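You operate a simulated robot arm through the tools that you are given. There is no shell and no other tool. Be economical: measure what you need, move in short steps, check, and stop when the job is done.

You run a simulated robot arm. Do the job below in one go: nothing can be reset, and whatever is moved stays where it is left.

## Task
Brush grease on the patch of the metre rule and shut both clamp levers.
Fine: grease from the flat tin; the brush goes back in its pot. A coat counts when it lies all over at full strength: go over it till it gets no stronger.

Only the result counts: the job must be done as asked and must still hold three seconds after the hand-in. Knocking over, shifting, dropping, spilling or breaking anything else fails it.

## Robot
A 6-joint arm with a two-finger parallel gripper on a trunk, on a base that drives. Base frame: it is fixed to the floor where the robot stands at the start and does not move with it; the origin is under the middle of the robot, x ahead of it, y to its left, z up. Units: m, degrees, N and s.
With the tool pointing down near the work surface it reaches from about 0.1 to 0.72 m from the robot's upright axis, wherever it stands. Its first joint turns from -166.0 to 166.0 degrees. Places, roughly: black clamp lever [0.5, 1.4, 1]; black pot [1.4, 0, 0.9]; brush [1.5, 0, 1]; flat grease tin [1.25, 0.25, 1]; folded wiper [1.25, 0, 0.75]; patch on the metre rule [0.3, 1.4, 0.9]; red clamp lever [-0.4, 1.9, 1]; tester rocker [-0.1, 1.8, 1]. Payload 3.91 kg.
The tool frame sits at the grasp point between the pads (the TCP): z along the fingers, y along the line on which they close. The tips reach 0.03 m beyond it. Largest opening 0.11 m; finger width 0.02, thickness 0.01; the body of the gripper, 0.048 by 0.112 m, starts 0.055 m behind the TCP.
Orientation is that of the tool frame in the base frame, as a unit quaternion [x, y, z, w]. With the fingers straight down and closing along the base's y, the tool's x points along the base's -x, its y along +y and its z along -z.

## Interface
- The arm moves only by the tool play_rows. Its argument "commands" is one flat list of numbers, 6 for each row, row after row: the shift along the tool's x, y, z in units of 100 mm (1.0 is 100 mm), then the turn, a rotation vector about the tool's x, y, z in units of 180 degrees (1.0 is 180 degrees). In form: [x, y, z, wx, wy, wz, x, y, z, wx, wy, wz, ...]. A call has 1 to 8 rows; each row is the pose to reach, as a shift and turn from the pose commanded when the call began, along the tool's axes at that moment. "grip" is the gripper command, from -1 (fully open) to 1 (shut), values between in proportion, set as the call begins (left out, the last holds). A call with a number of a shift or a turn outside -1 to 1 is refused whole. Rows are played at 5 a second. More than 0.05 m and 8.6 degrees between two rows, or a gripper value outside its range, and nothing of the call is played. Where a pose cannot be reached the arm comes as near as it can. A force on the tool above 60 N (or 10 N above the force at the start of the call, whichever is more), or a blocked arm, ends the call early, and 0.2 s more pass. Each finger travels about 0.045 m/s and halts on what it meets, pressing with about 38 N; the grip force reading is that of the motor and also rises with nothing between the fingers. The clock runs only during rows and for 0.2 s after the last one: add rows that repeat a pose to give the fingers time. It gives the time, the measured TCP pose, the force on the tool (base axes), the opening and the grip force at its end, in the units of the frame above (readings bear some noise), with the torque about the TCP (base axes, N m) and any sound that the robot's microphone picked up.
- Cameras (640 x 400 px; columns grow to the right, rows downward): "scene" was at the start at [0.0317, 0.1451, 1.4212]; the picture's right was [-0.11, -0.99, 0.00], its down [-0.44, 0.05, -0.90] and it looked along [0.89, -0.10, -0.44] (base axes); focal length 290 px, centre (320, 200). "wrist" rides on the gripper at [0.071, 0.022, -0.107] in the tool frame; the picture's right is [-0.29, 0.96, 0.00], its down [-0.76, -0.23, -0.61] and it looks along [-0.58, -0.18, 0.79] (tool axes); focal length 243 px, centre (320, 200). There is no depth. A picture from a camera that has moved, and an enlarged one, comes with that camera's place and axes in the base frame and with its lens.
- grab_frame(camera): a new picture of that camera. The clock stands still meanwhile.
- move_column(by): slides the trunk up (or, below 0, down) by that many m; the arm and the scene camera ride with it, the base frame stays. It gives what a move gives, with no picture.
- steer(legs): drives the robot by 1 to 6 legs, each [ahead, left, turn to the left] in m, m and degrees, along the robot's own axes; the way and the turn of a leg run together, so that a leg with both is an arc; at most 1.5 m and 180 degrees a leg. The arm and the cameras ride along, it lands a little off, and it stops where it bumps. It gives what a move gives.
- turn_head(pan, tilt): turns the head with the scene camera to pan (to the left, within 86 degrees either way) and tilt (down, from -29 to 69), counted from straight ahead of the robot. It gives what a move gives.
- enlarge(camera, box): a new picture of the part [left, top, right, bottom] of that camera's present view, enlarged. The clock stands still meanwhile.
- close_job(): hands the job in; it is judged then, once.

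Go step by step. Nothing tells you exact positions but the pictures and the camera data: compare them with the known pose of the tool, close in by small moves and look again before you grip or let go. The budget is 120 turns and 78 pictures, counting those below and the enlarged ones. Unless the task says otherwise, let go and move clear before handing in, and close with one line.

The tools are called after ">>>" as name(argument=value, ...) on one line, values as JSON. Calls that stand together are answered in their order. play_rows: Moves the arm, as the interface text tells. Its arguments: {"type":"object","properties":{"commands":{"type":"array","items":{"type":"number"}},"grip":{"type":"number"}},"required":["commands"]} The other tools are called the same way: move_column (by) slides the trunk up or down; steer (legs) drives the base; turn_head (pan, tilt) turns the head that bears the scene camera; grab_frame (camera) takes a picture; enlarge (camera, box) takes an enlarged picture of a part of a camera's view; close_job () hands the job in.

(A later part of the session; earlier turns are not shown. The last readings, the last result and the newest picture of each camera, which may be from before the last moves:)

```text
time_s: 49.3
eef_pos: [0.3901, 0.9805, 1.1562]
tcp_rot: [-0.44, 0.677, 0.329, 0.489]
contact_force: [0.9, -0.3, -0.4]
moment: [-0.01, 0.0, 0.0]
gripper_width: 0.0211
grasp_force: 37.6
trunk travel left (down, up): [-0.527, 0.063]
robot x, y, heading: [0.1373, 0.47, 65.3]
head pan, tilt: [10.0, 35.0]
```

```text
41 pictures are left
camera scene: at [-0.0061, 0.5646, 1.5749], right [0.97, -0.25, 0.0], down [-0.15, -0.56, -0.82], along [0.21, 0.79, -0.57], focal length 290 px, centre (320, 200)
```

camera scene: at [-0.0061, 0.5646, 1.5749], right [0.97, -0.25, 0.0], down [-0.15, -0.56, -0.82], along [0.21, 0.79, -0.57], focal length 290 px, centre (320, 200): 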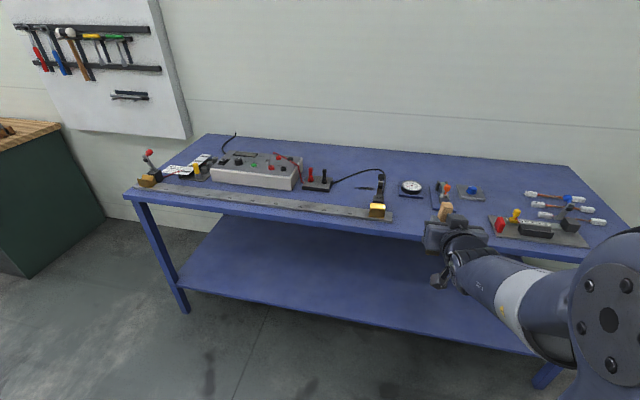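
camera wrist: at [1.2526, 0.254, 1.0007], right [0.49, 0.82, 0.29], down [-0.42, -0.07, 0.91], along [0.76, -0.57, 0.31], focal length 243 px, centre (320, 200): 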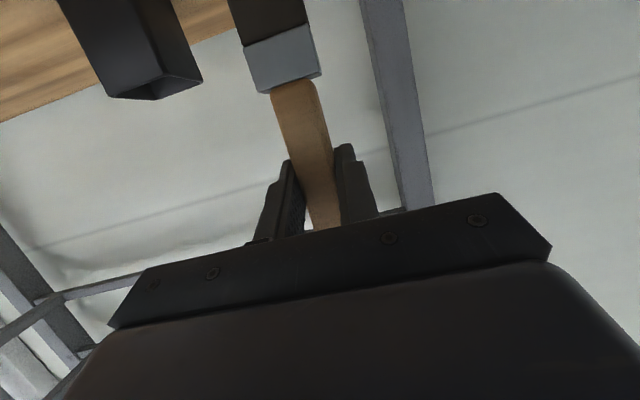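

>>> enlarge(camera="scene", box=[240, 140, 440, 250])

>>> enlarge(camera="scene", box=[350, 160, 410, 230])

```text
3.20 times, centred on (340, 195) of scene
camera zoom: at [-0.0061, 0.5646, 1.5749], right [0.97, -0.25, 0.0], down [-0.15, -0.56, -0.82], along [0.21, 0.79, -0.57], focal length 929 px, centre (256, 216)
```

zoom: 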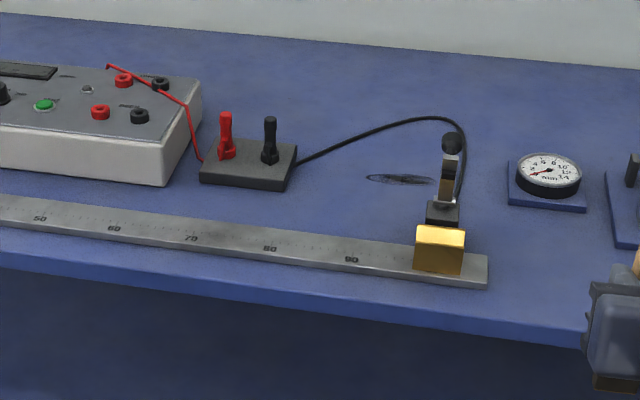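

```text
5.71 times, centred on (380, 195) of scene
camera zoom: at [-0.0061, 0.5646, 1.5749], right [0.97, -0.25, 0.0], down [-0.15, -0.56, -0.82], along [0.21, 0.79, -0.57], focal length 1658 px, centre (-23, 229)
```

zoom: 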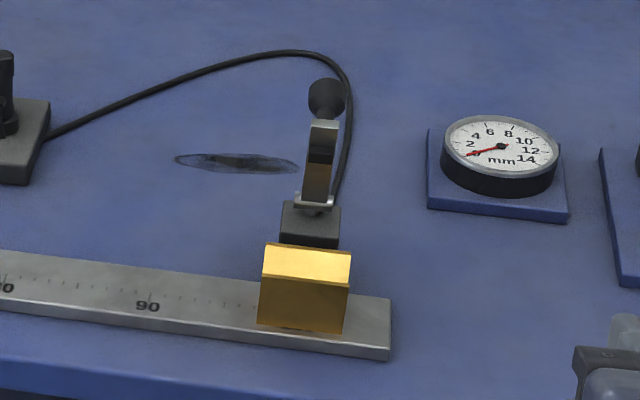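

The 90 mark sits at about (0.330, 1.394, 0.89). I need to find the patch itself, so I'll zoom in on the rule.

>>> enlarge(camera="scene", box=[300, 190, 400, 232])

>>> enlarge(camera="scene", box=[215, 180, 315, 222])

```text
6.40 times, centred on (350, 211) of scene
camera zoom: at [-0.0061, 0.5646, 1.5749], right [0.97, -0.25, 0.0], down [-0.15, -0.56, -0.82], along [0.21, 0.79, -0.57], focal length 1857 px, centre (128, 130)
```

zoom: 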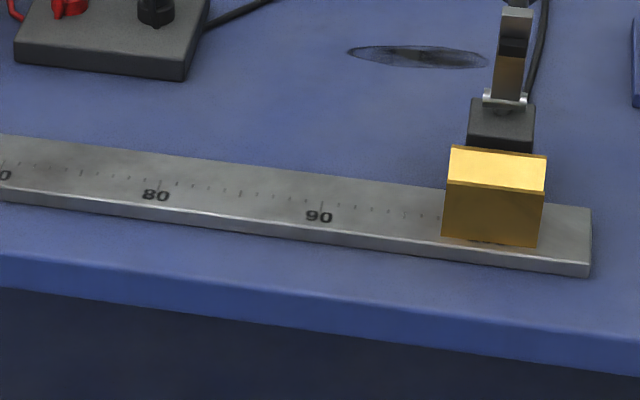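

```text
6.40 times, centred on (265, 201) of scene
camera zoom: at [-0.0061, 0.5646, 1.5749], right [0.97, -0.25, 0.0], down [-0.15, -0.56, -0.82], along [0.21, 0.79, -0.57], focal length 1857 px, centre (672, 194)
```

zoom: 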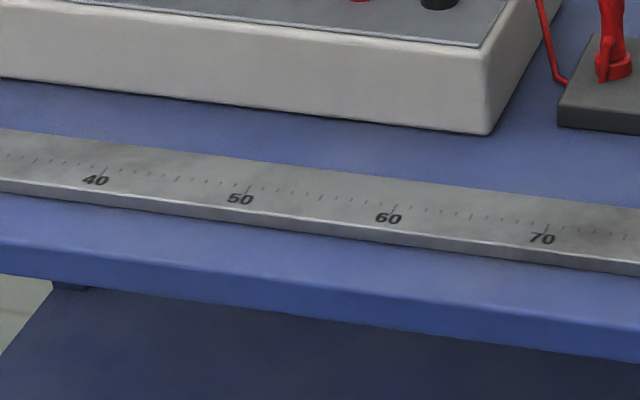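

No patch shows from this distance. I'll pull the arm in a bit for mobility, square up to the bench, and drive closer for a better look.

>>> play_rows(commands=[0.1, 0, -0.32, 0, 0, 0, 0.2, 0, -0.64, 0, 0, 0, 0.3, 0, -0.95, 0, 0, 0, 0.3, 0, -0.95, 0, 0, 0])

>>> steer(legs=[[0, 0, -1.6], [0.25, 0.2, 0]])

>>> turn_head(pan=-10, tilt=48)

>>> grab_frame(camera="scene")

```text
time_s: 50.3
eef_pos: [0.3511, 0.8876, 1.1572]
tcp_rot: [-0.439, 0.678, 0.329, 0.489]
contact_force: [-0.3, -1.0, 0.0]
moment: [-0.05, 0.0, -0.02]
gripper_width: 0.0211
grasp_force: 37.8
trunk travel left (down, up): [-0.527, 0.063]
robot x, y, heading: [0.137, 0.4659, 65.5]
head pan, tilt: [10.0, 35.0]
```

```text
time_s: 52.8
eef_pos: [0.3056, 1.1953, 1.1571]
tcp_rot: [-0.427, 0.685, 0.321, 0.495]
contact_force: [1.1, 1.3, 0.0]
moment: [0.04, 0.02, 0.08]
gripper_width: 0.021
grasp_force: 37.6
trunk travel left (down, up): [-0.527, 0.063]
robot x, y, heading: [0.0751, 0.7806, 63.3]
head pan, tilt: [10.0, 35.0]
```

```text
time_s: 53.6
eef_pos: [0.3058, 1.195, 1.157]
tcp_rot: [-0.426, 0.686, 0.32, 0.496]
contact_force: [0.5, 0.1, -0.6]
moment: [0.02, 0.0, -0.02]
gripper_width: 0.021
grasp_force: 38.2
trunk travel left (down, up): [-0.527, 0.063]
robot x, y, heading: [0.0762, 0.7778, 63.4]
head pan, tilt: [-10.0, 48.0]
```

```text
36 pictures are left
camera scene: at [-0.0424, 0.8628, 1.556], right [0.8, -0.6, 0.0], down [-0.44, -0.6, -0.67], along [0.4, 0.54, -0.74], focal length 290 px, centre (320, 200)
```

scene: 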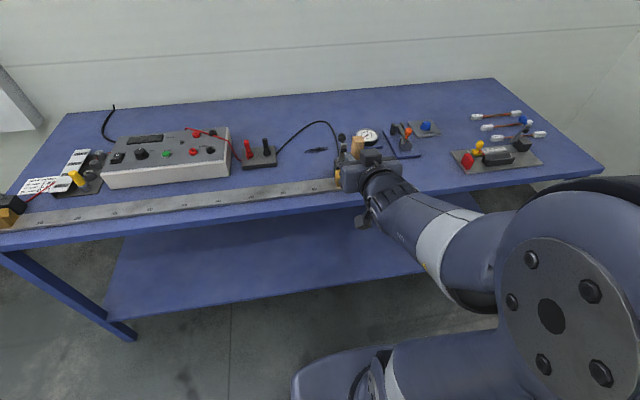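

>>> enlarge(camera="scene", box=[220, 160, 350, 220])

```text
4.92 times, centred on (285, 190) of scene
camera zoom: at [-0.0424, 0.8628, 1.556], right [0.8, -0.6, 0.0], down [-0.44, -0.6, -0.67], along [0.4, 0.54, -0.74], focal length 1429 px, centre (492, 249)
```

zoom: 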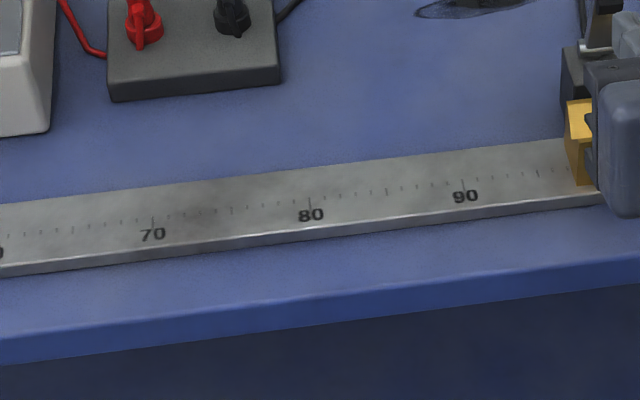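

>>> enlarge(camera="scene", box=[275, 180, 345, 205])

```text
9.14 times, centred on (310, 192) of scene
camera zoom: at [-0.0424, 0.8628, 1.556], right [0.8, -0.6, 0.0], down [-0.44, -0.6, -0.67], along [0.4, 0.54, -0.74], focal length 2653 px, centre (411, 269)
```

zoom: 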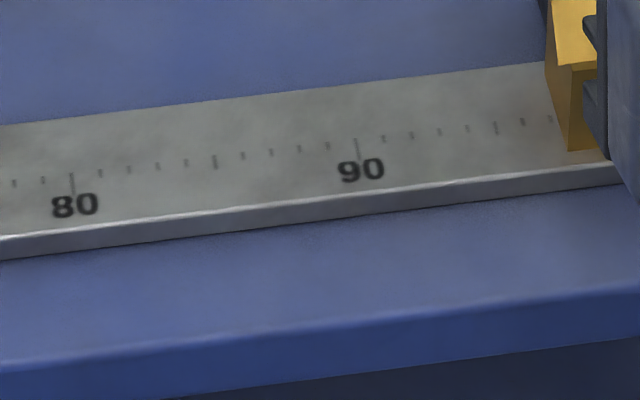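

No marking is visible, so the patch should reveal itself once grease lands near the 86 mark. I'll drive so that the brush stands over the rule there, still high.

>>> steer(legs=[[0, 0.108, 0], [0.19, 0, 0]])

>>> move_column(by=-0.1)

>>> turn_head(pan=-20, tilt=50)

>>> grab_frame(camera="scene")

```text
time_s: 56.0
eef_pos: [0.3017, 1.4173, 1.1561]
tcp_rot: [-0.425, 0.686, 0.319, 0.497]
contact_force: [-0.6, 0.4, 0.9]
moment: [0.03, -0.01, -0.01]
gripper_width: 0.0211
grasp_force: 38.1
trunk travel left (down, up): [-0.527, 0.063]
robot x, y, heading: [0.0656, 1.005, 62.8]
head pan, tilt: [-10.0, 48.0]
```

```text
time_s: 57.3
eef_pos: [0.3001, 1.4164, 1.0581]
tcp_rot: [-0.426, 0.686, 0.32, 0.496]
contact_force: [0.1, -1.0, 0.3]
moment: [0.03, -0.04, -0.01]
gripper_width: 0.0212
grasp_force: 37.9
trunk travel left (down, up): [-0.427, 0.163]
robot x, y, heading: [0.0688, 1.0045, 63.1]
head pan, tilt: [-10.0, 48.0]
```

```text
time_s: 58.0
eef_pos: [0.3005, 1.4188, 1.0569]
tcp_rot: [-0.426, 0.686, 0.319, 0.496]
contact_force: [0.0, 0.7, -0.6]
moment: [-0.03, 0.01, 0.0]
gripper_width: 0.0212
grasp_force: 37.9
trunk travel left (down, up): [-0.427, 0.163]
robot x, y, heading: [0.0647, 1.0068, 63.0]
head pan, tilt: [-20.0, 50.0]
```

```text
33 pictures are left
camera scene: at [-0.0399, 1.0763, 1.4532], right [0.68, -0.73, 0.0], down [-0.56, -0.52, -0.64], along [0.47, 0.44, -0.77], focal length 290 px, centre (320, 200)
```

scene: 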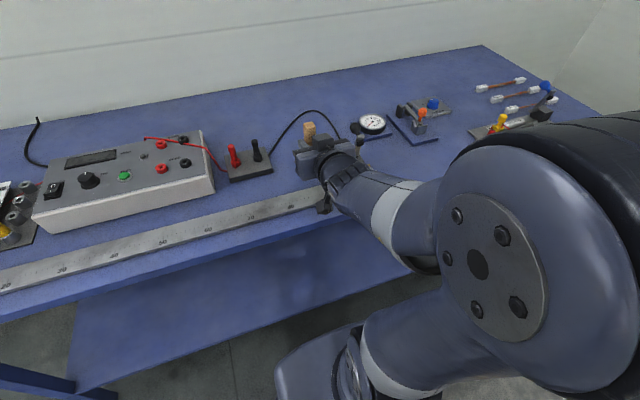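

Over the rule now. I'll lower toward contact in small steps, watching the force.

>>> move_column(by=-0.055)

>>> move_column(by=-0.006)

>>> move_column(by=-0.005)

```text
time_s: 59.0
eef_pos: [0.3005, 1.4174, 1.0023]
tcp_rot: [-0.426, 0.686, 0.32, 0.496]
contact_force: [0.2, -0.1, -0.1]
moment: [-0.01, -0.02, 0.02]
gripper_width: 0.021
grasp_force: 37.7
trunk travel left (down, up): [-0.372, 0.218]
robot x, y, heading: [0.0653, 1.0055, 62.8]
head pan, tilt: [-20.0, 50.0]
```

```text
time_s: 59.5
eef_pos: [0.3021, 1.4162, 0.9964]
tcp_rot: [-0.426, 0.686, 0.319, 0.495]
contact_force: [0.4, 0.3, 0.9]
moment: [0.1, -0.05, 0.01]
gripper_width: 0.0211
grasp_force: 38.1
trunk travel left (down, up): [-0.366, 0.224]
robot x, y, heading: [0.0661, 1.0055, 63.1]
head pan, tilt: [-20.0, 50.0]
```

```text
time_s: 60.1
eef_pos: [0.3001, 1.4172, 0.9962]
tcp_rot: [-0.425, 0.683, 0.322, 0.499]
contact_force: [-3.3, -2.5, 30.5]
moment: [-0.21, -0.17, -0.03]
gripper_width: 0.0212
grasp_force: 38.4
trunk travel left (down, up): [-0.361, 0.229]
robot x, y, heading: [0.062, 1.0025, 63.0]
head pan, tilt: [-20.0, 50.0]
```

Contact at 30 N; I'll ease it a bit and make a first stroke left and right along the rule.

>>> move_column(by=0.003)

>>> play_rows(commands=[0, 0.15, 0, 0, 0, 0, 0, 0.3, 0, 0, 0, 0, 0, 0.15, 0, 0, 0, 0, 0, 0, 0, 0, 0, 0, 0, -0.15, 0, 0, 0, 0, 0, -0.3, 0, 0, 0, 0, 0, -0.15, 0, 0, 0, 0, 0, 0, 0, 0, 0, 0])

>>> enlarge(camera="scene", box=[240, 120, 380, 230])

```text
time_s: 60.6
eef_pos: [0.3012, 1.4167, 0.9957]
tcp_rot: [-0.425, 0.685, 0.32, 0.498]
contact_force: [-1.0, 4.2, 22.4]
moment: [0.36, -0.4, 0.04]
gripper_width: 0.0214
grasp_force: 38.3
trunk travel left (down, up): [-0.364, 0.226]
robot x, y, heading: [0.0629, 1.0026, 63.0]
head pan, tilt: [-20.0, 50.0]
```

```text
time_s: 62.4
eef_pos: [0.3029, 1.4171, 0.9954]
tcp_rot: [-0.424, 0.686, 0.319, 0.498]
contact_force: [6.4, -2.3, 21.4]
moment: [-0.02, -0.74, -0.11]
gripper_width: 0.0215
grasp_force: 38.0
out of reach, approached as far as the arm can: row 1, 2, 3
trunk travel left (down, up): [-0.364, 0.226]
robot x, y, heading: [0.0683, 1.0041, 62.8]
head pan, tilt: [-20.0, 50.0]
```

```text
3.64 times, centred on (310, 175) of scene
camera zoom: at [-0.0394, 1.0747, 1.3903], right [0.68, -0.73, 0.0], down [-0.56, -0.52, -0.64], along [0.47, 0.44, -0.77], focal length 1055 px, centre (356, 291)
```

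zoom: 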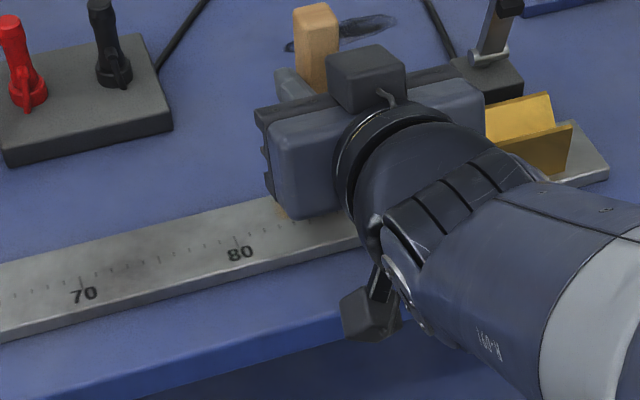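

A brown coat is appearing near 83–85. The arm can't go further left, so I'll lift a little, shift to the right and inspect what the stroke made.

>>> play_rows(commands=[0, -0.25, 0, 0, 0, 0, 0, -0.5, 0, 0, 0, 0, 0, -0.75, 0, 0, 0, 0, -0.15, -0.75, 0, 0, 0, 0, -0.3, -0.9, -0.1, 0, 0, 0, -0.3, -0.9, -0.1, 0, 0, 0])

>>> enlarge(camera="scene", box=[250, 150, 380, 230])

```text
time_s: 63.8
eef_pos: [0.3836, 1.3766, 1.0243]
tcp_rot: [-0.424, 0.688, 0.318, 0.496]
contact_force: [-1.2, 0.3, -0.5]
moment: [0.0, 0.01, -0.02]
gripper_width: 0.0214
grasp_force: 38.3
trunk travel left (down, up): [-0.364, 0.226]
robot x, y, heading: [0.0659, 1.0066, 63.1]
head pan, tilt: [-20.0, 50.0]
```

```text
4.92 times, centred on (315, 190) of scene
camera zoom: at [-0.0397, 1.0761, 1.3901], right [0.68, -0.73, 0.0], down [-0.56, -0.52, -0.64], along [0.47, 0.44, -0.77], focal length 1429 px, centre (345, 249)
```

zoom: 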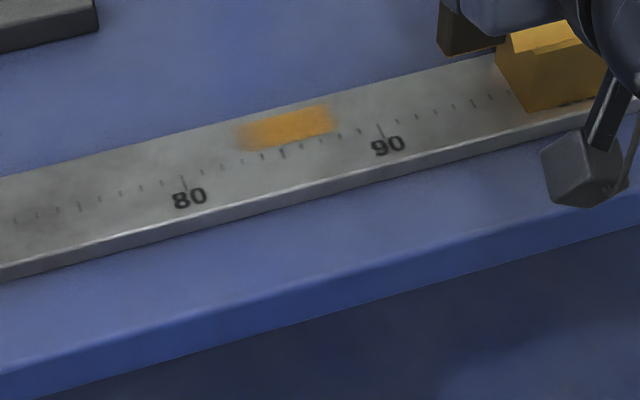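

The coat shows from about 83 to a sharp edge at 88 on the back half of the rule. I'll shift the base left 5 cm to give the arm room for full strokes.

>>> steer(legs=[[0, 0.05, 0]])

```text
time_s: 64.7
eef_pos: [0.3398, 1.4005, 1.0244]
tcp_rot: [-0.425, 0.686, 0.319, 0.496]
contact_force: [0.1, 0.3, -0.7]
moment: [0.02, -0.02, 0.04]
gripper_width: 0.0209
grasp_force: 37.9
trunk travel left (down, up): [-0.364, 0.226]
robot x, y, heading: [0.0207, 1.0267, 63.1]
head pan, tilt: [-20.0, 50.0]
```

>>> play_rows(commands=[0.06, 0.16, -0.19, 0, 0, 0, 0.356, 0.16, -0.097, 0, 0, 0, 0.356, 0.6, -0.097, 0, 0, 0, 0.356, 1.0, -0.097, 0, 0, 0, 0.356, 0.6, -0.097, 0, 0, 0, 0.356, 0.16, -0.097, 0, 0, 0, 0.356, 0.6, -0.097, 0, 0, 0, 0.356, 1.0, -0.097, 0, 0, 0])

```text
time_s: 66.5
eef_pos: [0.2408, 1.4262, 0.9979]
tcp_rot: [-0.426, 0.687, 0.319, 0.496]
contact_force: [0.5, -0.6, -0.3]
moment: [0.0, 0.04, -0.02]
gripper_width: 0.0212
grasp_force: 38.1
trunk travel left (down, up): [-0.364, 0.226]
robot x, y, heading: [0.0219, 1.0261, 63.1]
head pan, tilt: [-20.0, 50.0]
```

No contact at this height. I'll go 4 mm lower and repeat.

>>> play_rows(commands=[0.04, 0, 0.012, 0, 0, 0, 0.04, -0.42, 0.012, 0, 0, 0, 0.04, -0.84, 0.012, 0, 0, 0, 0.04, -0.42, 0.012, 0, 0, 0, 0.04, 0, 0.012, 0, 0, 0, 0.04, -0.42, 0.012, 0, 0, 0, 0.04, -0.84, 0.012, 0, 0, 0, 0.04, -0.84, 0.012, 0, 0, 0])

```text
time_s: 68.3
eef_pos: [0.3156, 1.3882, 0.993]
tcp_rot: [-0.425, 0.684, 0.321, 0.5]
contact_force: [-4.3, 7.5, 34.3]
moment: [0.91, -0.21, 0.12]
gripper_width: 0.021
grasp_force: 38.0
trunk travel left (down, up): [-0.364, 0.226]
robot x, y, heading: [0.0233, 1.0267, 63.0]
head pan, tilt: [-20.0, 50.0]
```

Contact is firm. Now strokes on the back half with slightly less pressure, ending lifted to the right for a look.

>>> play_rows(commands=[-0.068, 0, 0.147, 0, 0, 0, -0.068, 0.42, 0.147, 0, 0, 0, -0.068, 0.84, 0.147, 0, 0, 0, -0.068, 0.42, 0.147, 0, 0, 0, -0.068, 0, 0.147, 0, 0, 0, -0.068, 0.42, 0.147, 0, 0, 0, -0.068, 0.84, 0.147, 0, 0, 0, -0.068, 0.42, 0.147, 0, 0, 0])

>>> play_rows(commands=[0, -0.42, 0, 0, 0, 0, -0.3, -0.7, -0.1, 0, 0, 0, -0.3, -1.0, -0.1, 0, 0, 0, -0.3, -1.0, -0.1, 0, 0, 0])

>>> enlarge(camera="scene", box=[270, 150, 400, 230])

```text
time_s: 70.1
eef_pos: [0.2856, 1.4192, 0.9944]
tcp_rot: [-0.426, 0.686, 0.32, 0.496]
contact_force: [-0.4, -0.2, 0.1]
moment: [-0.01, 0.01, 0.01]
gripper_width: 0.0211
grasp_force: 37.6
trunk travel left (down, up): [-0.364, 0.226]
robot x, y, heading: [0.0235, 1.0289, 63.0]
head pan, tilt: [-20.0, 50.0]
```

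```text
time_s: 71.1
eef_pos: [0.3765, 1.3758, 1.0232]
tcp_rot: [-0.425, 0.686, 0.319, 0.496]
contact_force: [-0.5, 0.2, -0.1]
moment: [0.0, 0.02, 0.01]
gripper_width: 0.021
grasp_force: 38.3
trunk travel left (down, up): [-0.364, 0.226]
robot x, y, heading: [0.022, 1.0314, 62.9]
head pan, tilt: [-20.0, 50.0]
```

```text
4.92 times, centred on (335, 190) of scene
camera zoom: at [-0.0834, 1.0986, 1.3902], right [0.68, -0.73, 0.0], down [-0.56, -0.52, -0.64], along [0.47, 0.44, -0.77], focal length 1429 px, centre (246, 249)
```

zoom: 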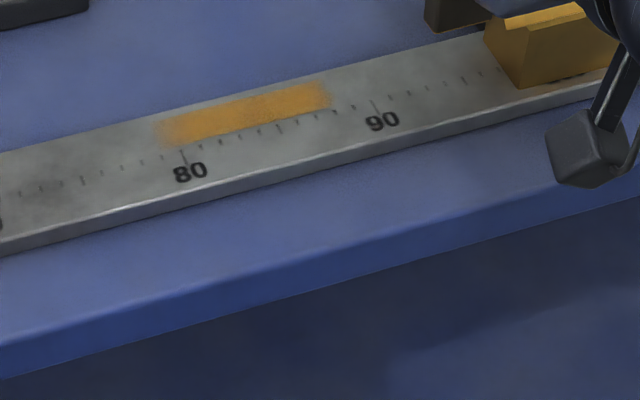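

The patch is a band along the back of the rule, from 88 leftward past 79. I'll shift the base left 6 cm and extend the strokes.

>>> steer(legs=[[0, 0.06, 0]])

```text
time_s: 72.1
eef_pos: [0.3214, 1.4036, 1.0237]
tcp_rot: [-0.425, 0.686, 0.319, 0.496]
contact_force: [-0.1, -0.8, 0.2]
moment: [0.01, 0.02, -0.02]
gripper_width: 0.021
grasp_force: 38.5
trunk travel left (down, up): [-0.364, 0.226]
robot x, y, heading: [-0.0288, 1.0573, 63.2]
head pan, tilt: [-20.0, 50.0]
```

>>> play_rows(commands=[0.3, 0.05, 0.147, 0, 0, 0, 0.3, 0.52, 0.147, 0, 0, 0, 0.3, 0.98, 0.147, 0, 0, 0, 0.3, 0.52, 0.147, 0, 0, 0, 0.3, 0.05, 0.147, 0, 0, 0, 0.3, 0.52, 0.147, 0, 0, 0, 0.3, 0.98, 0.147, 0, 0, 0, 0.3, 0.98, 0.147, 0, 0, 0])

```text
time_s: 73.9
eef_pos: [0.2337, 1.4549, 0.9899]
tcp_rot: [-0.425, 0.686, 0.319, 0.497]
contact_force: [0.4, 0.0, 0.1]
moment: [-0.01, -0.01, -0.02]
gripper_width: 0.0214
grasp_force: 38.0
trunk travel left (down, up): [-0.364, 0.226]
robot x, y, heading: [-0.0314, 1.052, 63.1]
head pan, tilt: [-20.0, 50.0]
```

No contact yet at 0.990, as the brush slid up in the grip a bit more. I'll step down while stroking.

>>> play_rows(commands=[0.03, 0, 0.009, 0, 0, 0, 0.03, -0.2, 0.009, 0, 0, 0])

>>> play_rows(commands=[0.03, 0, 0.009, 0, 0, 0, 0.03, -0.2, 0.009, 0, 0, 0])

```text
time_s: 74.5
eef_pos: [0.2516, 1.4438, 0.9886]
tcp_rot: [-0.425, 0.686, 0.32, 0.497]
contact_force: [0.2, 1.4, 9.5]
moment: [0.32, -0.15, 0.03]
gripper_width: 0.021
grasp_force: 38.2
trunk travel left (down, up): [-0.364, 0.226]
robot x, y, heading: [-0.0245, 1.0569, 62.9]
head pan, tilt: [-20.0, 50.0]
```

```text
time_s: 75.1
eef_pos: [0.2701, 1.436, 0.9886]
tcp_rot: [-0.426, 0.683, 0.322, 0.499]
contact_force: [-6.8, 5.0, 31.3]
moment: [0.75, 0.05, 0.09]
gripper_width: 0.0211
grasp_force: 38.4
trunk travel left (down, up): [-0.364, 0.226]
robot x, y, heading: [-0.0304, 1.057, 63.1]
head pan, tilt: [-20.0, 50.0]
```

Good contact; I'll relieve 1 mm and make full-length strokes from 88 to 74.

>>> play_rows(commands=[-0.012, -0.45, -0.004, 0, 0, 0, -0.012, 0, -0.004, 0, 0, 0, -0.012, 0.45, -0.004, 0, 0, 0, -0.012, 0.9, -0.004, 0, 0, 0, -0.012, 0.45, -0.004, 0, 0, 0, -0.012, 0, -0.004, 0, 0, 0, -0.012, -0.45, -0.004, 0, 0, 0, -0.012, 0, -0.004, 0, 0, 0])

>>> play_rows(commands=[0, 0.45, 0, 0, 0, 0, 0, 0.9, 0, 0, 0, 0, 0, 0.45, 0, 0, 0, 0, 0, 0, 0, 0, 0, 0, 0, -0.45, 0, 0, 0, 0, -0.3, -0.7, -0.1, 0, 0, 0, -0.3, -1.0, -0.1, 0, 0, 0, -0.3, -1.0, -0.1, 0, 0, 0])

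>>> enlarge(camera="scene", box=[290, 150, 420, 230])

```text
time_s: 76.9
eef_pos: [0.2717, 1.4353, 0.9877]
tcp_rot: [-0.425, 0.687, 0.319, 0.496]
contact_force: [-1.5, -3.6, 16.8]
moment: [-0.09, -0.14, -0.02]
gripper_width: 0.0214
grasp_force: 38.0
trunk travel left (down, up): [-0.364, 0.226]
robot x, y, heading: [-0.0346, 1.0538, 62.8]
head pan, tilt: [-20.0, 50.0]
```

```text
time_s: 78.7
eef_pos: [0.3633, 1.3879, 1.0134]
tcp_rot: [-0.424, 0.687, 0.318, 0.496]
contact_force: [0.7, 0.7, -0.6]
moment: [-0.03, -0.01, 0.0]
gripper_width: 0.0212
grasp_force: 38.4
out of reach, approached as far as the arm can: row 2
trunk travel left (down, up): [-0.364, 0.226]
robot x, y, heading: [-0.0306, 1.0588, 63.1]
head pan, tilt: [-20.0, 50.0]
```

```text
4.92 times, centred on (355, 190) of scene
camera zoom: at [-0.1365, 1.1256, 1.3902], right [0.68, -0.73, 0.0], down [-0.56, -0.52, -0.64], along [0.47, 0.44, -0.77], focal length 1429 px, centre (148, 249)
```

zoom: 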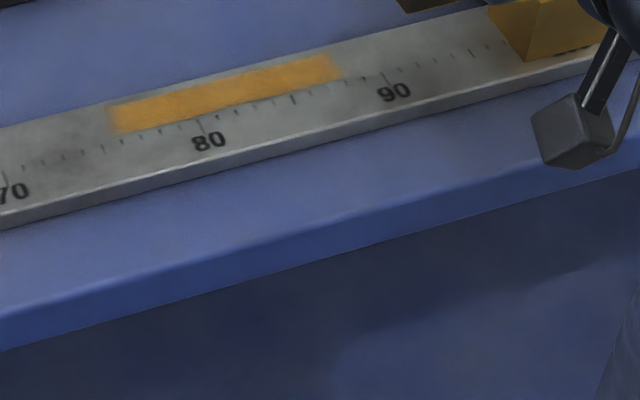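

The patch runs from about 76 to 88. I'll do more passes at slightly different offsets across the band to bring it to full strength.

>>> play_rows(commands=[0, 0.4, 0, 0, 0, 0, 0.253, 0.5, 0.12, 0, 0, 0, 0.253, 0.9, 0.12, 0, 0, 0, 0.253, 0.45, 0.12, 0, 0, 0, 0.253, 0.9, 0.12, 0, 0, 0])

>>> play_rows(commands=[0, 0.4, 0, 0, 0, 0, 0, 0.8, 0, 0, 0, 0, 0, 0.4, 0, 0, 0, 0, 0, 0, 0, 0, 0, 0, 0, -0.45, 0, 0, 0, 0, 0, 0, 0, 0, 0, 0, 0, 0.4, 0, 0, 0, 0, 0, 0.8, 0, 0, 0, 0])

```text
time_s: 79.9
eef_pos: [0.2824, 1.4324, 0.9893]
tcp_rot: [-0.425, 0.686, 0.32, 0.496]
contact_force: [0.4, 0.1, -0.5]
moment: [-0.01, -0.01, -0.02]
gripper_width: 0.0212
grasp_force: 37.8
trunk travel left (down, up): [-0.364, 0.226]
robot x, y, heading: [-0.0318, 1.053, 63.0]
head pan, tilt: [-20.0, 50.0]
```

```text
time_s: 81.7
eef_pos: [0.209, 1.4681, 0.9894]
tcp_rot: [-0.426, 0.687, 0.318, 0.496]
contact_force: [0.2, 0.1, -1.1]
moment: [0.01, 0.0, 0.01]
gripper_width: 0.0211
grasp_force: 37.8
trunk travel left (down, up): [-0.364, 0.226]
robot x, y, heading: [-0.0238, 1.0539, 62.8]
head pan, tilt: [-20.0, 50.0]
```

Just above the surface; I'll lower 3 mm and repeat the strokes.

>>> play_rows(commands=[0.032, 0, 0.01, 0, 0, 0, 0.032, -0.42, 0.01, 0, 0, 0, 0.032, -0.84, 0.01, 0, 0, 0, 0.032, -0.42, 0.01, 0, 0, 0, 0.032, 0, 0.01, 0, 0, 0, 0.032, -0.42, 0.01, 0, 0, 0, 0.032, -0.84, 0.01, 0, 0, 0])

>>> play_rows(commands=[0, -0.42, 0, 0, 0, 0, 0, 0, 0, 0, 0, 0, 0, -0.42, 0, 0, 0, 0, 0.015, -0.42, -0.06, 0, 0, 0, 0.015, 0, -0.06, 0, 0, 0, 0.015, 0.42, -0.06, 0, 0, 0, 0.015, 0.84, -0.06, 0, 0, 0, 0.015, 0.84, -0.06, 0, 0, 0])

>>> play_rows(commands=[0, -0.42, 0, 0, 0, 0, 0, -0.84, 0, 0, 0, 0, 0, -0.42, 0, 0, 0, 0, 0, 0, 0, 0, 0, 0, 0, -0.42, 0, 0, 0, 0, 0, -0.84, 0, 0, 0, 0, 0, -0.84, 0, 0, 0, 0])

```text
time_s: 83.3
eef_pos: [0.2844, 1.4283, 0.989]
tcp_rot: [-0.426, 0.687, 0.319, 0.495]
contact_force: [-0.7, 0.1, -0.4]
moment: [0.02, 0.03, 0.01]
gripper_width: 0.0212
grasp_force: 38.0
trunk travel left (down, up): [-0.364, 0.226]
robot x, y, heading: [-0.0315, 1.055, 62.9]
head pan, tilt: [-20.0, 50.0]
```

```text
time_s: 85.1
eef_pos: [0.2042, 1.4606, 0.9913]
tcp_rot: [-0.426, 0.687, 0.319, 0.496]
contact_force: [0.4, 0.0, -0.8]
moment: [0.04, 0.01, -0.04]
gripper_width: 0.021
grasp_force: 38.1
trunk travel left (down, up): [-0.364, 0.226]
robot x, y, heading: [-0.0301, 1.0579, 63.3]
head pan, tilt: [-20.0, 50.0]
```

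```text
time_s: 86.7
eef_pos: [0.2845, 1.4258, 0.9899]
tcp_rot: [-0.426, 0.687, 0.319, 0.495]
contact_force: [-0.3, 0.5, -0.5]
moment: [-0.04, -0.03, -0.02]
gripper_width: 0.021
grasp_force: 38.1
trunk travel left (down, up): [-0.364, 0.226]
robot x, y, heading: [-0.0343, 1.0558, 63.0]
head pan, tilt: [-20.0, 50.0]
```

I'll step down to find the contact again, with compensation for the slight tilt.

>>> play_rows(commands=[0.028, 0, 0.025, 0, 0, 0, 0.028, 0, 0.025, 0, 0, 0])

>>> play_rows(commands=[0.015, 0, 0.005, 0, 0, 0, 0.015, 0, 0.005, 0, 0, 0])

```text
time_s: 87.3
eef_pos: [0.2846, 1.4251, 0.9857]
tcp_rot: [-0.425, 0.686, 0.32, 0.496]
contact_force: [-0.1, 0.4, 0.2]
moment: [-0.02, 0.0, 0.02]
gripper_width: 0.0209
grasp_force: 37.9
trunk travel left (down, up): [-0.364, 0.226]
robot x, y, heading: [-0.0299, 1.0551, 62.9]
head pan, tilt: [-20.0, 50.0]
```

```text
time_s: 87.9
eef_pos: [0.2861, 1.426, 0.9843]
tcp_rot: [-0.425, 0.686, 0.32, 0.497]
contact_force: [0.2, 0.1, 5.9]
moment: [0.07, -0.21, 0.0]
gripper_width: 0.021
grasp_force: 38.3
trunk travel left (down, up): [-0.364, 0.226]
robot x, y, heading: [-0.0283, 1.0571, 62.9]
head pan, tilt: [-20.0, 50.0]
```

Contact at about 6 N. Now full passes with about 12 N of pressure.

>>> play_rows(commands=[0.006, -0.36, 0.004, 0, 0, 0, 0.012, 0, 0.004, 0, 0, 0, 0.02, 0.48, 0.004, 0, 0, 0, 0.028, 0.92, 0.004, 0, 0, 0, 0.02, 0.48, 0.004, 0, 0, 0, 0.012, 0, 0.004, 0, 0, 0, 0.006, -0.36, 0.004, 0, 0, 0, 0.012, 0, 0.004, 0, 0, 0])

>>> play_rows(commands=[0.008, 0.48, 0, 0, 0, 0, 0.016, 0.92, 0, 0, 0, 0, -0.005, 0.92, 0.06, 0, 0, 0, -0.012, 0.48, 0.06, 0, 0, 0, -0.02, 0, 0.06, 0, 0, 0, -0.026, -0.36, 0.06, 0, 0, 0, -0.02, 0, 0.06, 0, 0, 0, -0.02, 0, 0.06, 0, 0, 0])

```text
time_s: 89.7
eef_pos: [0.2827, 1.4276, 0.9826]
tcp_rot: [-0.424, 0.685, 0.32, 0.498]
contact_force: [4.4, -4.7, 31.0]
moment: [0.1, -0.58, -0.16]
gripper_width: 0.0206
grasp_force: 38.2
trunk travel left (down, up): [-0.364, 0.226]
robot x, y, heading: [-0.0312, 1.0535, 63.0]
head pan, tilt: [-20.0, 50.0]
```

```text
time_s: 91.5
eef_pos: [0.2848, 1.4301, 0.9815]
tcp_rot: [-0.425, 0.688, 0.318, 0.495]
contact_force: [0.3, -3.1, 8.1]
moment: [-0.14, -0.25, -0.12]
gripper_width: 0.021
grasp_force: 38.3
trunk travel left (down, up): [-0.364, 0.226]
robot x, y, heading: [-0.0299, 1.0563, 62.8]
head pan, tilt: [-20.0, 50.0]
```

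Contact was kept throughout. I'll do two more passes, then lift to the right and look.

>>> play_rows(commands=[0.012, 0.48, 0.002, 0, 0, 0, 0.02, 0.92, 0.002, 0, 0, 0, 0.012, 0.48, 0.002, 0, 0, 0, 0.006, 0, 0.002, 0, 0, 0, 0, -0.36, 0.002, 0, 0, 0, -0.3, -0.6, -0.1, 0, 0, 0, -0.3, -1.0, -0.1, 0, 0, 0, -0.3, -1.0, -0.1, 0, 0, 0])

>>> enlarge(camera="scene", box=[290, 150, 420, 230])

```text
time_s: 93.3
eef_pos: [0.3799, 1.3879, 1.0098]
tcp_rot: [-0.425, 0.687, 0.319, 0.495]
contact_force: [-0.8, -0.2, -0.8]
moment: [-0.01, 0.0, 0.02]
gripper_width: 0.0209
grasp_force: 37.7
trunk travel left (down, up): [-0.364, 0.226]
robot x, y, heading: [-0.0293, 1.0556, 63.2]
head pan, tilt: [-20.0, 50.0]
```

```text
4.92 times, centred on (355, 190) of scene
camera zoom: at [-0.1365, 1.1256, 1.3902], right [0.68, -0.73, 0.0], down [-0.56, -0.52, -0.64], along [0.47, 0.44, -0.77], focal length 1429 px, centre (148, 249)
```

zoom: 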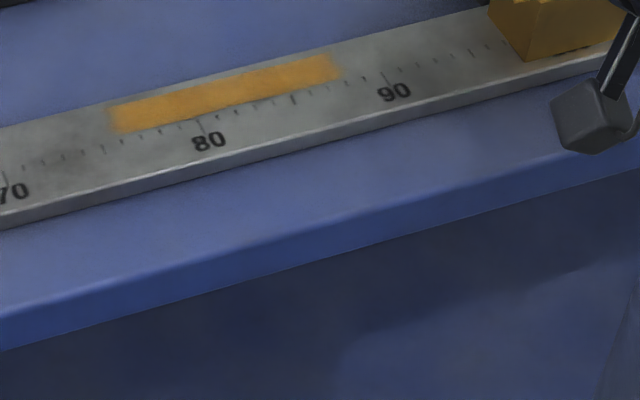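

>>> enlarge(camera="scene", box=[305, 158, 365, 182])

```text
10.67 times, centred on (335, 170) of scene
camera zoom: at [-0.1365, 1.1256, 1.3902], right [0.68, -0.73, 0.0], down [-0.56, -0.52, -0.64], along [0.47, 0.44, -0.77], focal length 3095 px, centre (160, 520)
```

zoom: 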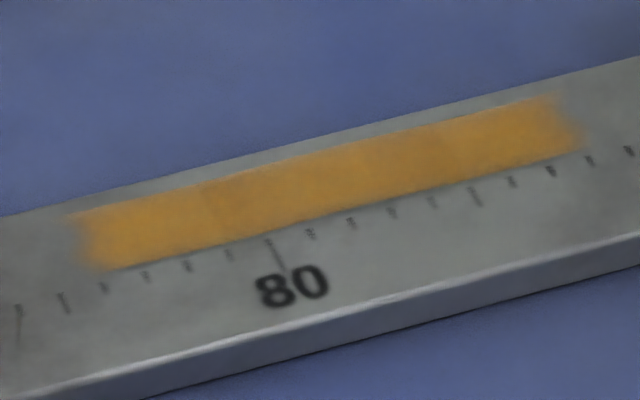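

The middle is uniform but both ends look slightly faded. I'll go over the ends again with longer strokes, past each edge.

>>> play_rows(commands=[0, 0.3, 0, 0, 0, 0, 0.31, 0.45, 0.104, 0, 0, 0, 0.315, 0.9, 0.104, 0, 0, 0, 0.31, 0.45, 0.104, 0, 0, 0, 0.315, 0.9, 0.104, 0, 0, 0, 0.31, 0.45, 0.104, 0, 0, 0, 0.315, 0.9, 0.104, 0, 0, 0, 0.317, 1.0, 0.104, 0, 0, 0])

>>> play_rows(commands=[0.008, 0.45, 0.004, 0, 0, 0, 0.016, 0.9, 0.004, 0, 0, 0, 0.018, 1.0, 0.004, 0, 0, 0, 0.01, 0.6, 0.004, 0, 0, 0, 0.018, 1.0, 0.004, 0, 0, 0, 0.01, 0.6, 0.004, 0, 0, 0, 0.018, 1.0, 0.004, 0, 0, 0, 0.01, 0.6, 0.004, 0, 0, 0])

```text
time_s: 95.1
eef_pos: [0.2874, 1.4313, 0.9793]
tcp_rot: [-0.425, 0.685, 0.32, 0.497]
contact_force: [3.2, -1.2, 13.9]
moment: [0.09, -0.57, -0.07]
gripper_width: 0.0209
grasp_force: 37.1
trunk travel left (down, up): [-0.364, 0.226]
robot x, y, heading: [-0.0307, 1.0552, 63.0]
head pan, tilt: [-20.0, 50.0]
```

```text
time_s: 96.9
eef_pos: [0.2323, 1.4524, 0.9791]
tcp_rot: [-0.426, 0.687, 0.319, 0.495]
contact_force: [0.7, 0.8, 1.0]
moment: [0.0, -0.04, -0.04]
gripper_width: 0.0208
grasp_force: 38.0
out of reach, approached as far as the arm can: row 3
trunk travel left (down, up): [-0.364, 0.226]
robot x, y, heading: [-0.0303, 1.0553, 63.1]
head pan, tilt: [-20.0, 50.0]
```

>>> play_rows(commands=[0.022, 0.35, 0.005, 0, 0, 0, 0.014, -0.1, 0.005, 0, 0, 0, 0.022, 0.35, 0.005, 0, 0, 0, 0.014, -0.1, 0.005, 0, 0, 0, 0.006, -0.55, 0.005, 0, 0, 0, -0.002, -1.0, 0.005, 0, 0, 0, 0.006, -0.6, 0.005, 0, 0, 0, -0.002, -1.0, 0.005, 0, 0, 0])

>>> play_rows(commands=[-0.002, -0.15, 0.005, 0, 0, 0, 0.005, 0.2, 0.005, 0, 0, 0, -0.002, -0.15, 0.005, 0, 0, 0, 0.003, 0.2, 0.005, 0, 0, 0, -0.002, -0.15, 0.005, 0, 0, 0, -0.3, -0.3, -0.1, 0, 0, 0, -0.3, -0.7, -0.1, 0, 0, 0, -0.3, -0.7, -0.1, 0, 0, 0])

>>> enlarge(camera="scene", box=[305, 158, 365, 182])

```text
time_s: 98.7
eef_pos: [0.3215, 1.4156, 0.9781]
tcp_rot: [-0.426, 0.686, 0.319, 0.496]
contact_force: [1.1, 1.3, 9.0]
moment: [0.22, -0.36, 0.03]
gripper_width: 0.0208
grasp_force: 38.0
trunk travel left (down, up): [-0.364, 0.226]
robot x, y, heading: [-0.0283, 1.054, 63.1]
head pan, tilt: [-20.0, 50.0]
```

```text
time_s: 100.5
eef_pos: [0.3855, 1.3837, 1.0046]
tcp_rot: [-0.425, 0.687, 0.318, 0.496]
contact_force: [-0.2, 0.3, -0.2]
moment: [-0.05, 0.0, -0.01]
gripper_width: 0.0209
grasp_force: 37.6
trunk travel left (down, up): [-0.364, 0.226]
robot x, y, heading: [-0.0302, 1.0554, 63.1]
head pan, tilt: [-20.0, 50.0]
```

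```text
10.67 times, centred on (335, 170) of scene
camera zoom: at [-0.1365, 1.1256, 1.3902], right [0.68, -0.73, 0.0], down [-0.56, -0.52, -0.64], along [0.47, 0.44, -0.77], focal length 3095 px, centre (160, 520)
```

zoom: 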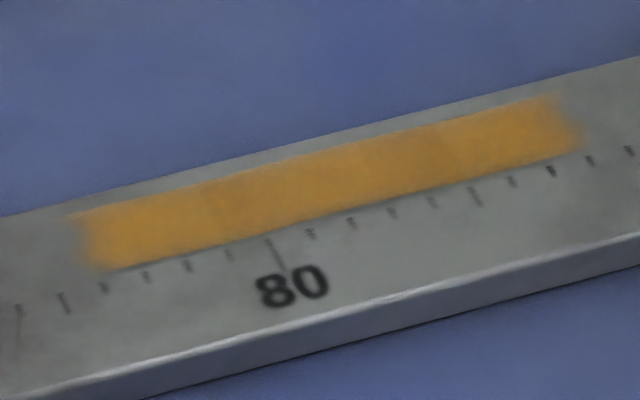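

The coat did not change any more, so it is at full strength. Now I take the brush back: raise, back off and turn towards the stand.

>>> move_column(by=0.12)

>>> steer(legs=[[-0.4, 0, 0], [0, 0, -90]])

>>> play_rows(commands=[0, 0.33, 0, 0, 0, 0, 0, 0.66, 0, 0, 0, 0, 0, 1.0, 0, 0, 0, 0, -0.1, 1.0, 0.32, 0, 0, 0, -0.2, 1.0, 0.64, 0, 0, 0, -0.26, 1.0, 0.82, 0, 0, 0, -0.26, 1.0, 0.82, 0, 0, 0])

>>> play_rows(commands=[0, 0.33, 0, 0, 0, 0, 0, 0.66, 0, 0, 0, 0, 0, 0.95, 0, 0, 0, 0, 0, 0.95, 0, 0, 0, 0])

```text
time_s: 102.0
eef_pos: [0.3839, 1.3823, 1.1253]
tcp_rot: [-0.425, 0.687, 0.319, 0.496]
contact_force: [-0.1, -0.2, -0.5]
moment: [0.03, -0.03, 0.01]
gripper_width: 0.0208
grasp_force: 38.0
trunk travel left (down, up): [-0.484, 0.106]
robot x, y, heading: [-0.0307, 1.0556, 62.9]
head pan, tilt: [-20.0, 50.0]
```

```text
time_s: 108.2
eef_pos: [0.1205, 0.2895, 1.1248]
tcp_rot: [0.183, 0.787, -0.124, 0.576]
contact_force: [-0.2, -0.1, -1.5]
moment: [0.0, 0.0, -0.02]
gripper_width: 0.0208
grasp_force: 38.3
trunk travel left (down, up): [-0.484, 0.106]
robot x, y, heading: [-0.2123, 0.7004, -27.1]
head pan, tilt: [-20.0, 50.0]
```

```text
time_s: 109.8
eef_pos: [0.2417, 0.342, 1.1262]
tcp_rot: [0.182, 0.787, -0.123, 0.577]
contact_force: [0.5, -1.0, -0.7]
moment: [0.01, 0.01, 0.01]
gripper_width: 0.0211
grasp_force: 37.9
trunk travel left (down, up): [-0.484, 0.106]
robot x, y, heading: [-0.2137, 0.7019, -26.8]
head pan, tilt: [-20.0, 50.0]
```

```text
time_s: 110.8
eef_pos: [0.2795, 0.4284, 1.1278]
tcp_rot: [0.182, 0.787, -0.123, 0.576]
contact_force: [0.9, 1.0, -0.8]
moment: [0.0, 0.01, 0.02]
gripper_width: 0.0208
grasp_force: 37.8
trunk travel left (down, up): [-0.484, 0.106]
robot x, y, heading: [-0.2131, 0.7028, -26.6]
head pan, tilt: [-20.0, 50.0]
```

The arm is again stretched ahead. I'll drive to a standoff 25 cm before the pot, lower, and check alignment.

>>> steer(legs=[[0.6, 0.134, 0], [0.32, 0, 0]])

>>> move_column(by=-0.083)

>>> turn_head(pan=-5, tilt=42)

>>> grab_frame(camera="scene")

```text
time_s: 116.0
eef_pos: [1.1627, 0.1509, 1.1264]
tcp_rot: [0.177, 0.788, -0.119, 0.578]
contact_force: [0.1, -0.3, -0.4]
moment: [0.0, 0.04, -0.01]
gripper_width: 0.0204
grasp_force: 38.1
trunk travel left (down, up): [-0.484, 0.106]
robot x, y, heading: [0.6688, 0.417, -25.7]
head pan, tilt: [-20.0, 50.0]
```

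```text
time_s: 117.2
eef_pos: [1.1626, 0.15, 1.0442]
tcp_rot: [0.178, 0.787, -0.12, 0.578]
contact_force: [-0.5, 0.1, 0.2]
moment: [-0.02, 0.02, 0.03]
gripper_width: 0.0208
grasp_force: 38.1
trunk travel left (down, up): [-0.401, 0.189]
robot x, y, heading: [0.6683, 0.4193, -25.9]
head pan, tilt: [-20.0, 50.0]
```

```text
time_s: 118.0
eef_pos: [1.1638, 0.1496, 1.0439]
tcp_rot: [0.177, 0.788, -0.119, 0.578]
contact_force: [0.0, -0.3, -0.7]
moment: [0.01, 0.0, 0.01]
gripper_width: 0.0208
grasp_force: 38.0
trunk travel left (down, up): [-0.401, 0.189]
robot x, y, heading: [0.6704, 0.4191, -25.6]
head pan, tilt: [-5.0, 42.0]
```

```text
25 pictures are left
camera scene: at [0.7541, 0.5417, 1.4384], right [-0.51, -0.86, 0.0], down [-0.57, 0.34, -0.74], along [0.64, -0.38, -0.67], focal length 290 px, centre (320, 200)
```

scene: 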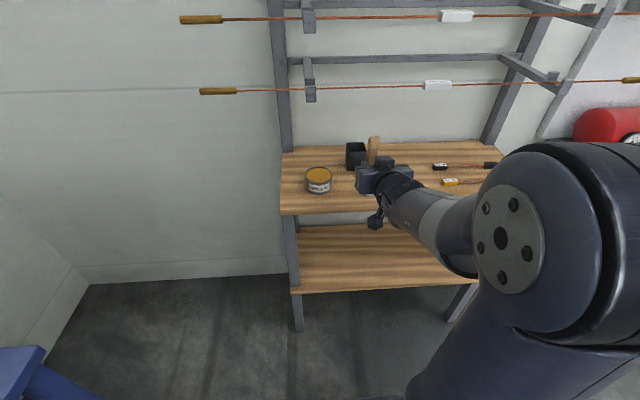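

A small right turn will correct both heading and lateral offset. Then I'll advance 15 cm under the rods and check.

>>> steer(legs=[[0, 0, -1.4], [0.15, 0, 0]])

>>> grab_frame(camera="wrist")

>>> enlarge(camera="scene", box=[310, 100, 430, 230])

```text
time_s: 119.7
eef_pos: [1.2888, 0.0695, 1.045]
tcp_rot: [0.187, 0.786, -0.127, 0.576]
contact_force: [0.2, 0.1, -0.2]
moment: [-0.04, 0.01, -0.04]
gripper_width: 0.0208
grasp_force: 38.0
trunk travel left (down, up): [-0.401, 0.189]
robot x, y, heading: [0.8018, 0.3473, -27.3]
head pan, tilt: [-5.0, 42.0]
```

```text
24 pictures are left
camera wrist: at [1.1876, 0.1421, 1.0095], right [0.5, 0.82, 0.29], down [-0.42, -0.07, 0.91], along [0.76, -0.57, 0.31], focal length 243 px, centre (320, 200)
```

wrist: 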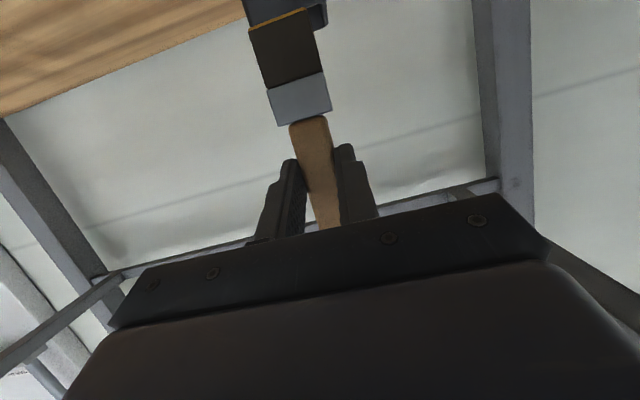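

```text
3.08 times, centred on (370, 165) of scene
camera zoom: at [0.8908, 0.4705, 1.4384], right [-0.53, -0.84, 0.0], down [-0.57, 0.36, -0.74], along [0.63, -0.4, -0.67], focal length 893 px, centre (166, 308)
```

zoom: 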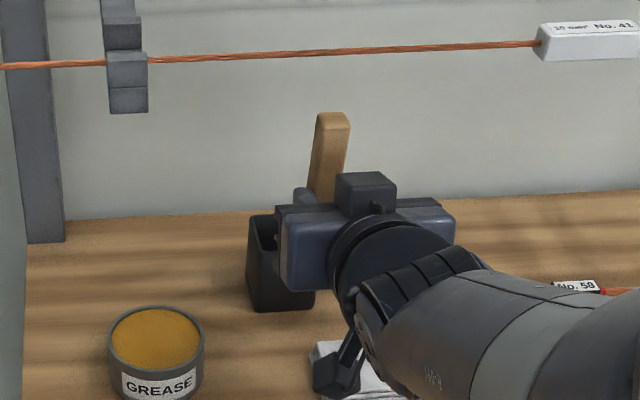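

The brush hangs straight and the pot lies right ahead. I'll advance 10.7 cm to hover over the pot.

>>> steer(legs=[[0.106, 0.001, 0]])

>>> enlarge(camera="scene", box=[310, 100, 430, 230])

```text
time_s: 120.9
eef_pos: [1.3806, 0.0244, 1.0446]
tcp_rot: [0.186, 0.786, -0.126, 0.576]
contact_force: [-0.7, 0.2, -1.0]
moment: [0.0, 0.01, 0.02]
gripper_width: 0.0208
grasp_force: 37.4
trunk travel left (down, up): [-0.401, 0.189]
robot x, y, heading: [0.8901, 0.305, -27.1]
head pan, tilt: [-5.0, 42.0]
```

```text
3.08 times, centred on (370, 165) of scene
camera zoom: at [0.9819, 0.4248, 1.4384], right [-0.53, -0.85, 0.0], down [-0.57, 0.36, -0.74], along [0.63, -0.4, -0.67], focal length 893 px, centre (166, 308)
```

zoom: 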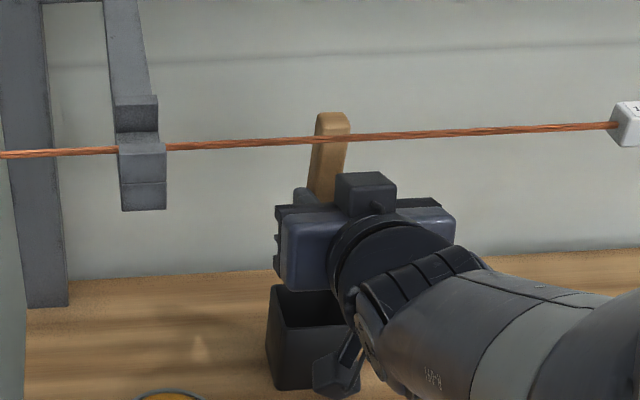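

Lined up within 5 mm. A small nudge forward, then I lower it into the pot step by step.

>>> steer(legs=[[0.006, 0, 0]])

>>> move_column(by=-0.03)

>>> move_column(by=-0.025)

>>> move_column(by=-0.014)

>>> enlarge(camera="scene", box=[310, 100, 430, 230])

```text
time_s: 121.6
eef_pos: [1.3864, 0.0214, 1.0448]
tcp_rot: [0.187, 0.786, -0.127, 0.576]
contact_force: [-0.9, 0.1, 0.0]
moment: [0.04, -0.03, 0.03]
gripper_width: 0.0207
grasp_force: 38.4
trunk travel left (down, up): [-0.401, 0.189]
robot x, y, heading: [0.8983, 0.2988, -27.2]
head pan, tilt: [-5.0, 42.0]
```

```text
time_s: 122.3
eef_pos: [1.3869, 0.0208, 1.0142]
tcp_rot: [0.187, 0.785, -0.127, 0.577]
contact_force: [-0.3, 0.0, -1.0]
moment: [0.03, 0.02, 0.02]
gripper_width: 0.0211
grasp_force: 37.6
trunk travel left (down, up): [-0.371, 0.219]
robot x, y, heading: [0.8979, 0.3007, -27.0]
head pan, tilt: [-5.0, 42.0]
```

```text
time_s: 123.1
eef_pos: [1.3879, 0.0227, 0.9886]
tcp_rot: [0.186, 0.786, -0.125, 0.576]
contact_force: [-1.2, -0.3, -0.6]
moment: [0.03, 0.0, 0.05]
gripper_width: 0.0208
grasp_force: 38.0
trunk travel left (down, up): [-0.346, 0.244]
robot x, y, heading: [0.8979, 0.3015, -27.0]
head pan, tilt: [-5.0, 42.0]
```

```text
time_s: 123.7
eef_pos: [1.3863, 0.0205, 0.9753]
tcp_rot: [0.186, 0.787, -0.126, 0.575]
contact_force: [-0.3, -0.6, -0.3]
moment: [0.02, 0.01, -0.01]
gripper_width: 0.0209
grasp_force: 37.7
trunk travel left (down, up): [-0.332, 0.258]
robot x, y, heading: [0.9014, 0.3027, -27.2]
head pan, tilt: [-5.0, 42.0]
```

```text
3.08 times, centred on (370, 165) of scene
camera zoom: at [0.9873, 0.4219, 1.3694], right [-0.53, -0.85, 0.0], down [-0.57, 0.36, -0.74], along [0.63, -0.4, -0.67], focal length 893 px, centre (166, 308)
```

zoom: 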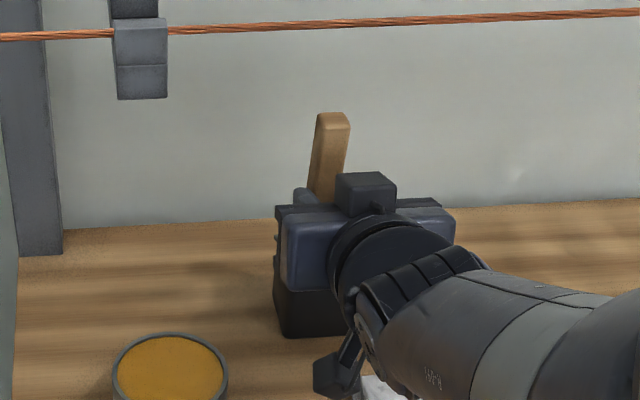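

It goes in without touching. I'll lower 8 mm more, then open the fingers.

>>> move_column(by=-0.008)

>>> play_rows(commands=[0, 0, 0, 0, 0, 0, 0, 0, 0, 0, 0, 0, 0, 0, 0, 0, 0, 0, 0, 0, 0, 0, 0, 0], grip=-0.1)

>>> grab_frame(camera="wrist")

```text
time_s: 124.2
eef_pos: [1.3871, 0.0221, 0.9699]
tcp_rot: [0.187, 0.784, -0.128, 0.578]
contact_force: [0.8, -0.9, 15.6]
moment: [-0.4, -0.45, 0.0]
gripper_width: 0.021
grasp_force: 37.7
trunk travel left (down, up): [-0.324, 0.266]
robot x, y, heading: [0.8986, 0.2994, -27.2]
head pan, tilt: [-5.0, 42.0]
```

```text
time_s: 125.2
eef_pos: [1.3865, 0.0207, 0.9677]
tcp_rot: [0.186, 0.786, -0.125, 0.576]
contact_force: [-0.5, 0.6, -0.3]
moment: [-0.01, -0.02, -0.01]
gripper_width: 0.0605
grasp_force: 0.0
trunk travel left (down, up): [-0.324, 0.266]
robot x, y, heading: [0.8999, 0.3024, -27.2]
head pan, tilt: [-5.0, 42.0]
```

```text
20 pictures are left
camera wrist: at [1.2849, 0.0942, 0.9324], right [0.5, 0.82, 0.29], down [-0.42, -0.07, 0.91], along [0.76, -0.57, 0.31], focal length 243 px, centre (320, 200)
```

wrist: 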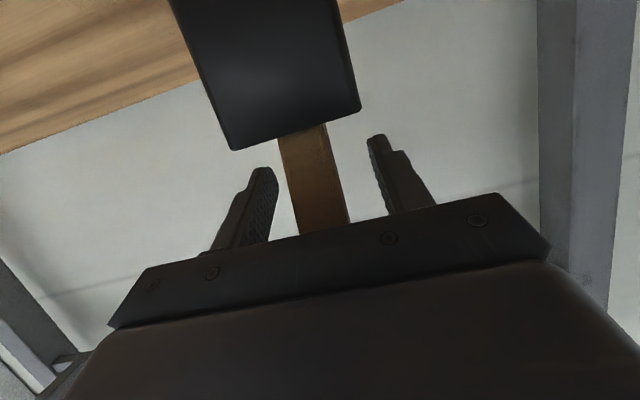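

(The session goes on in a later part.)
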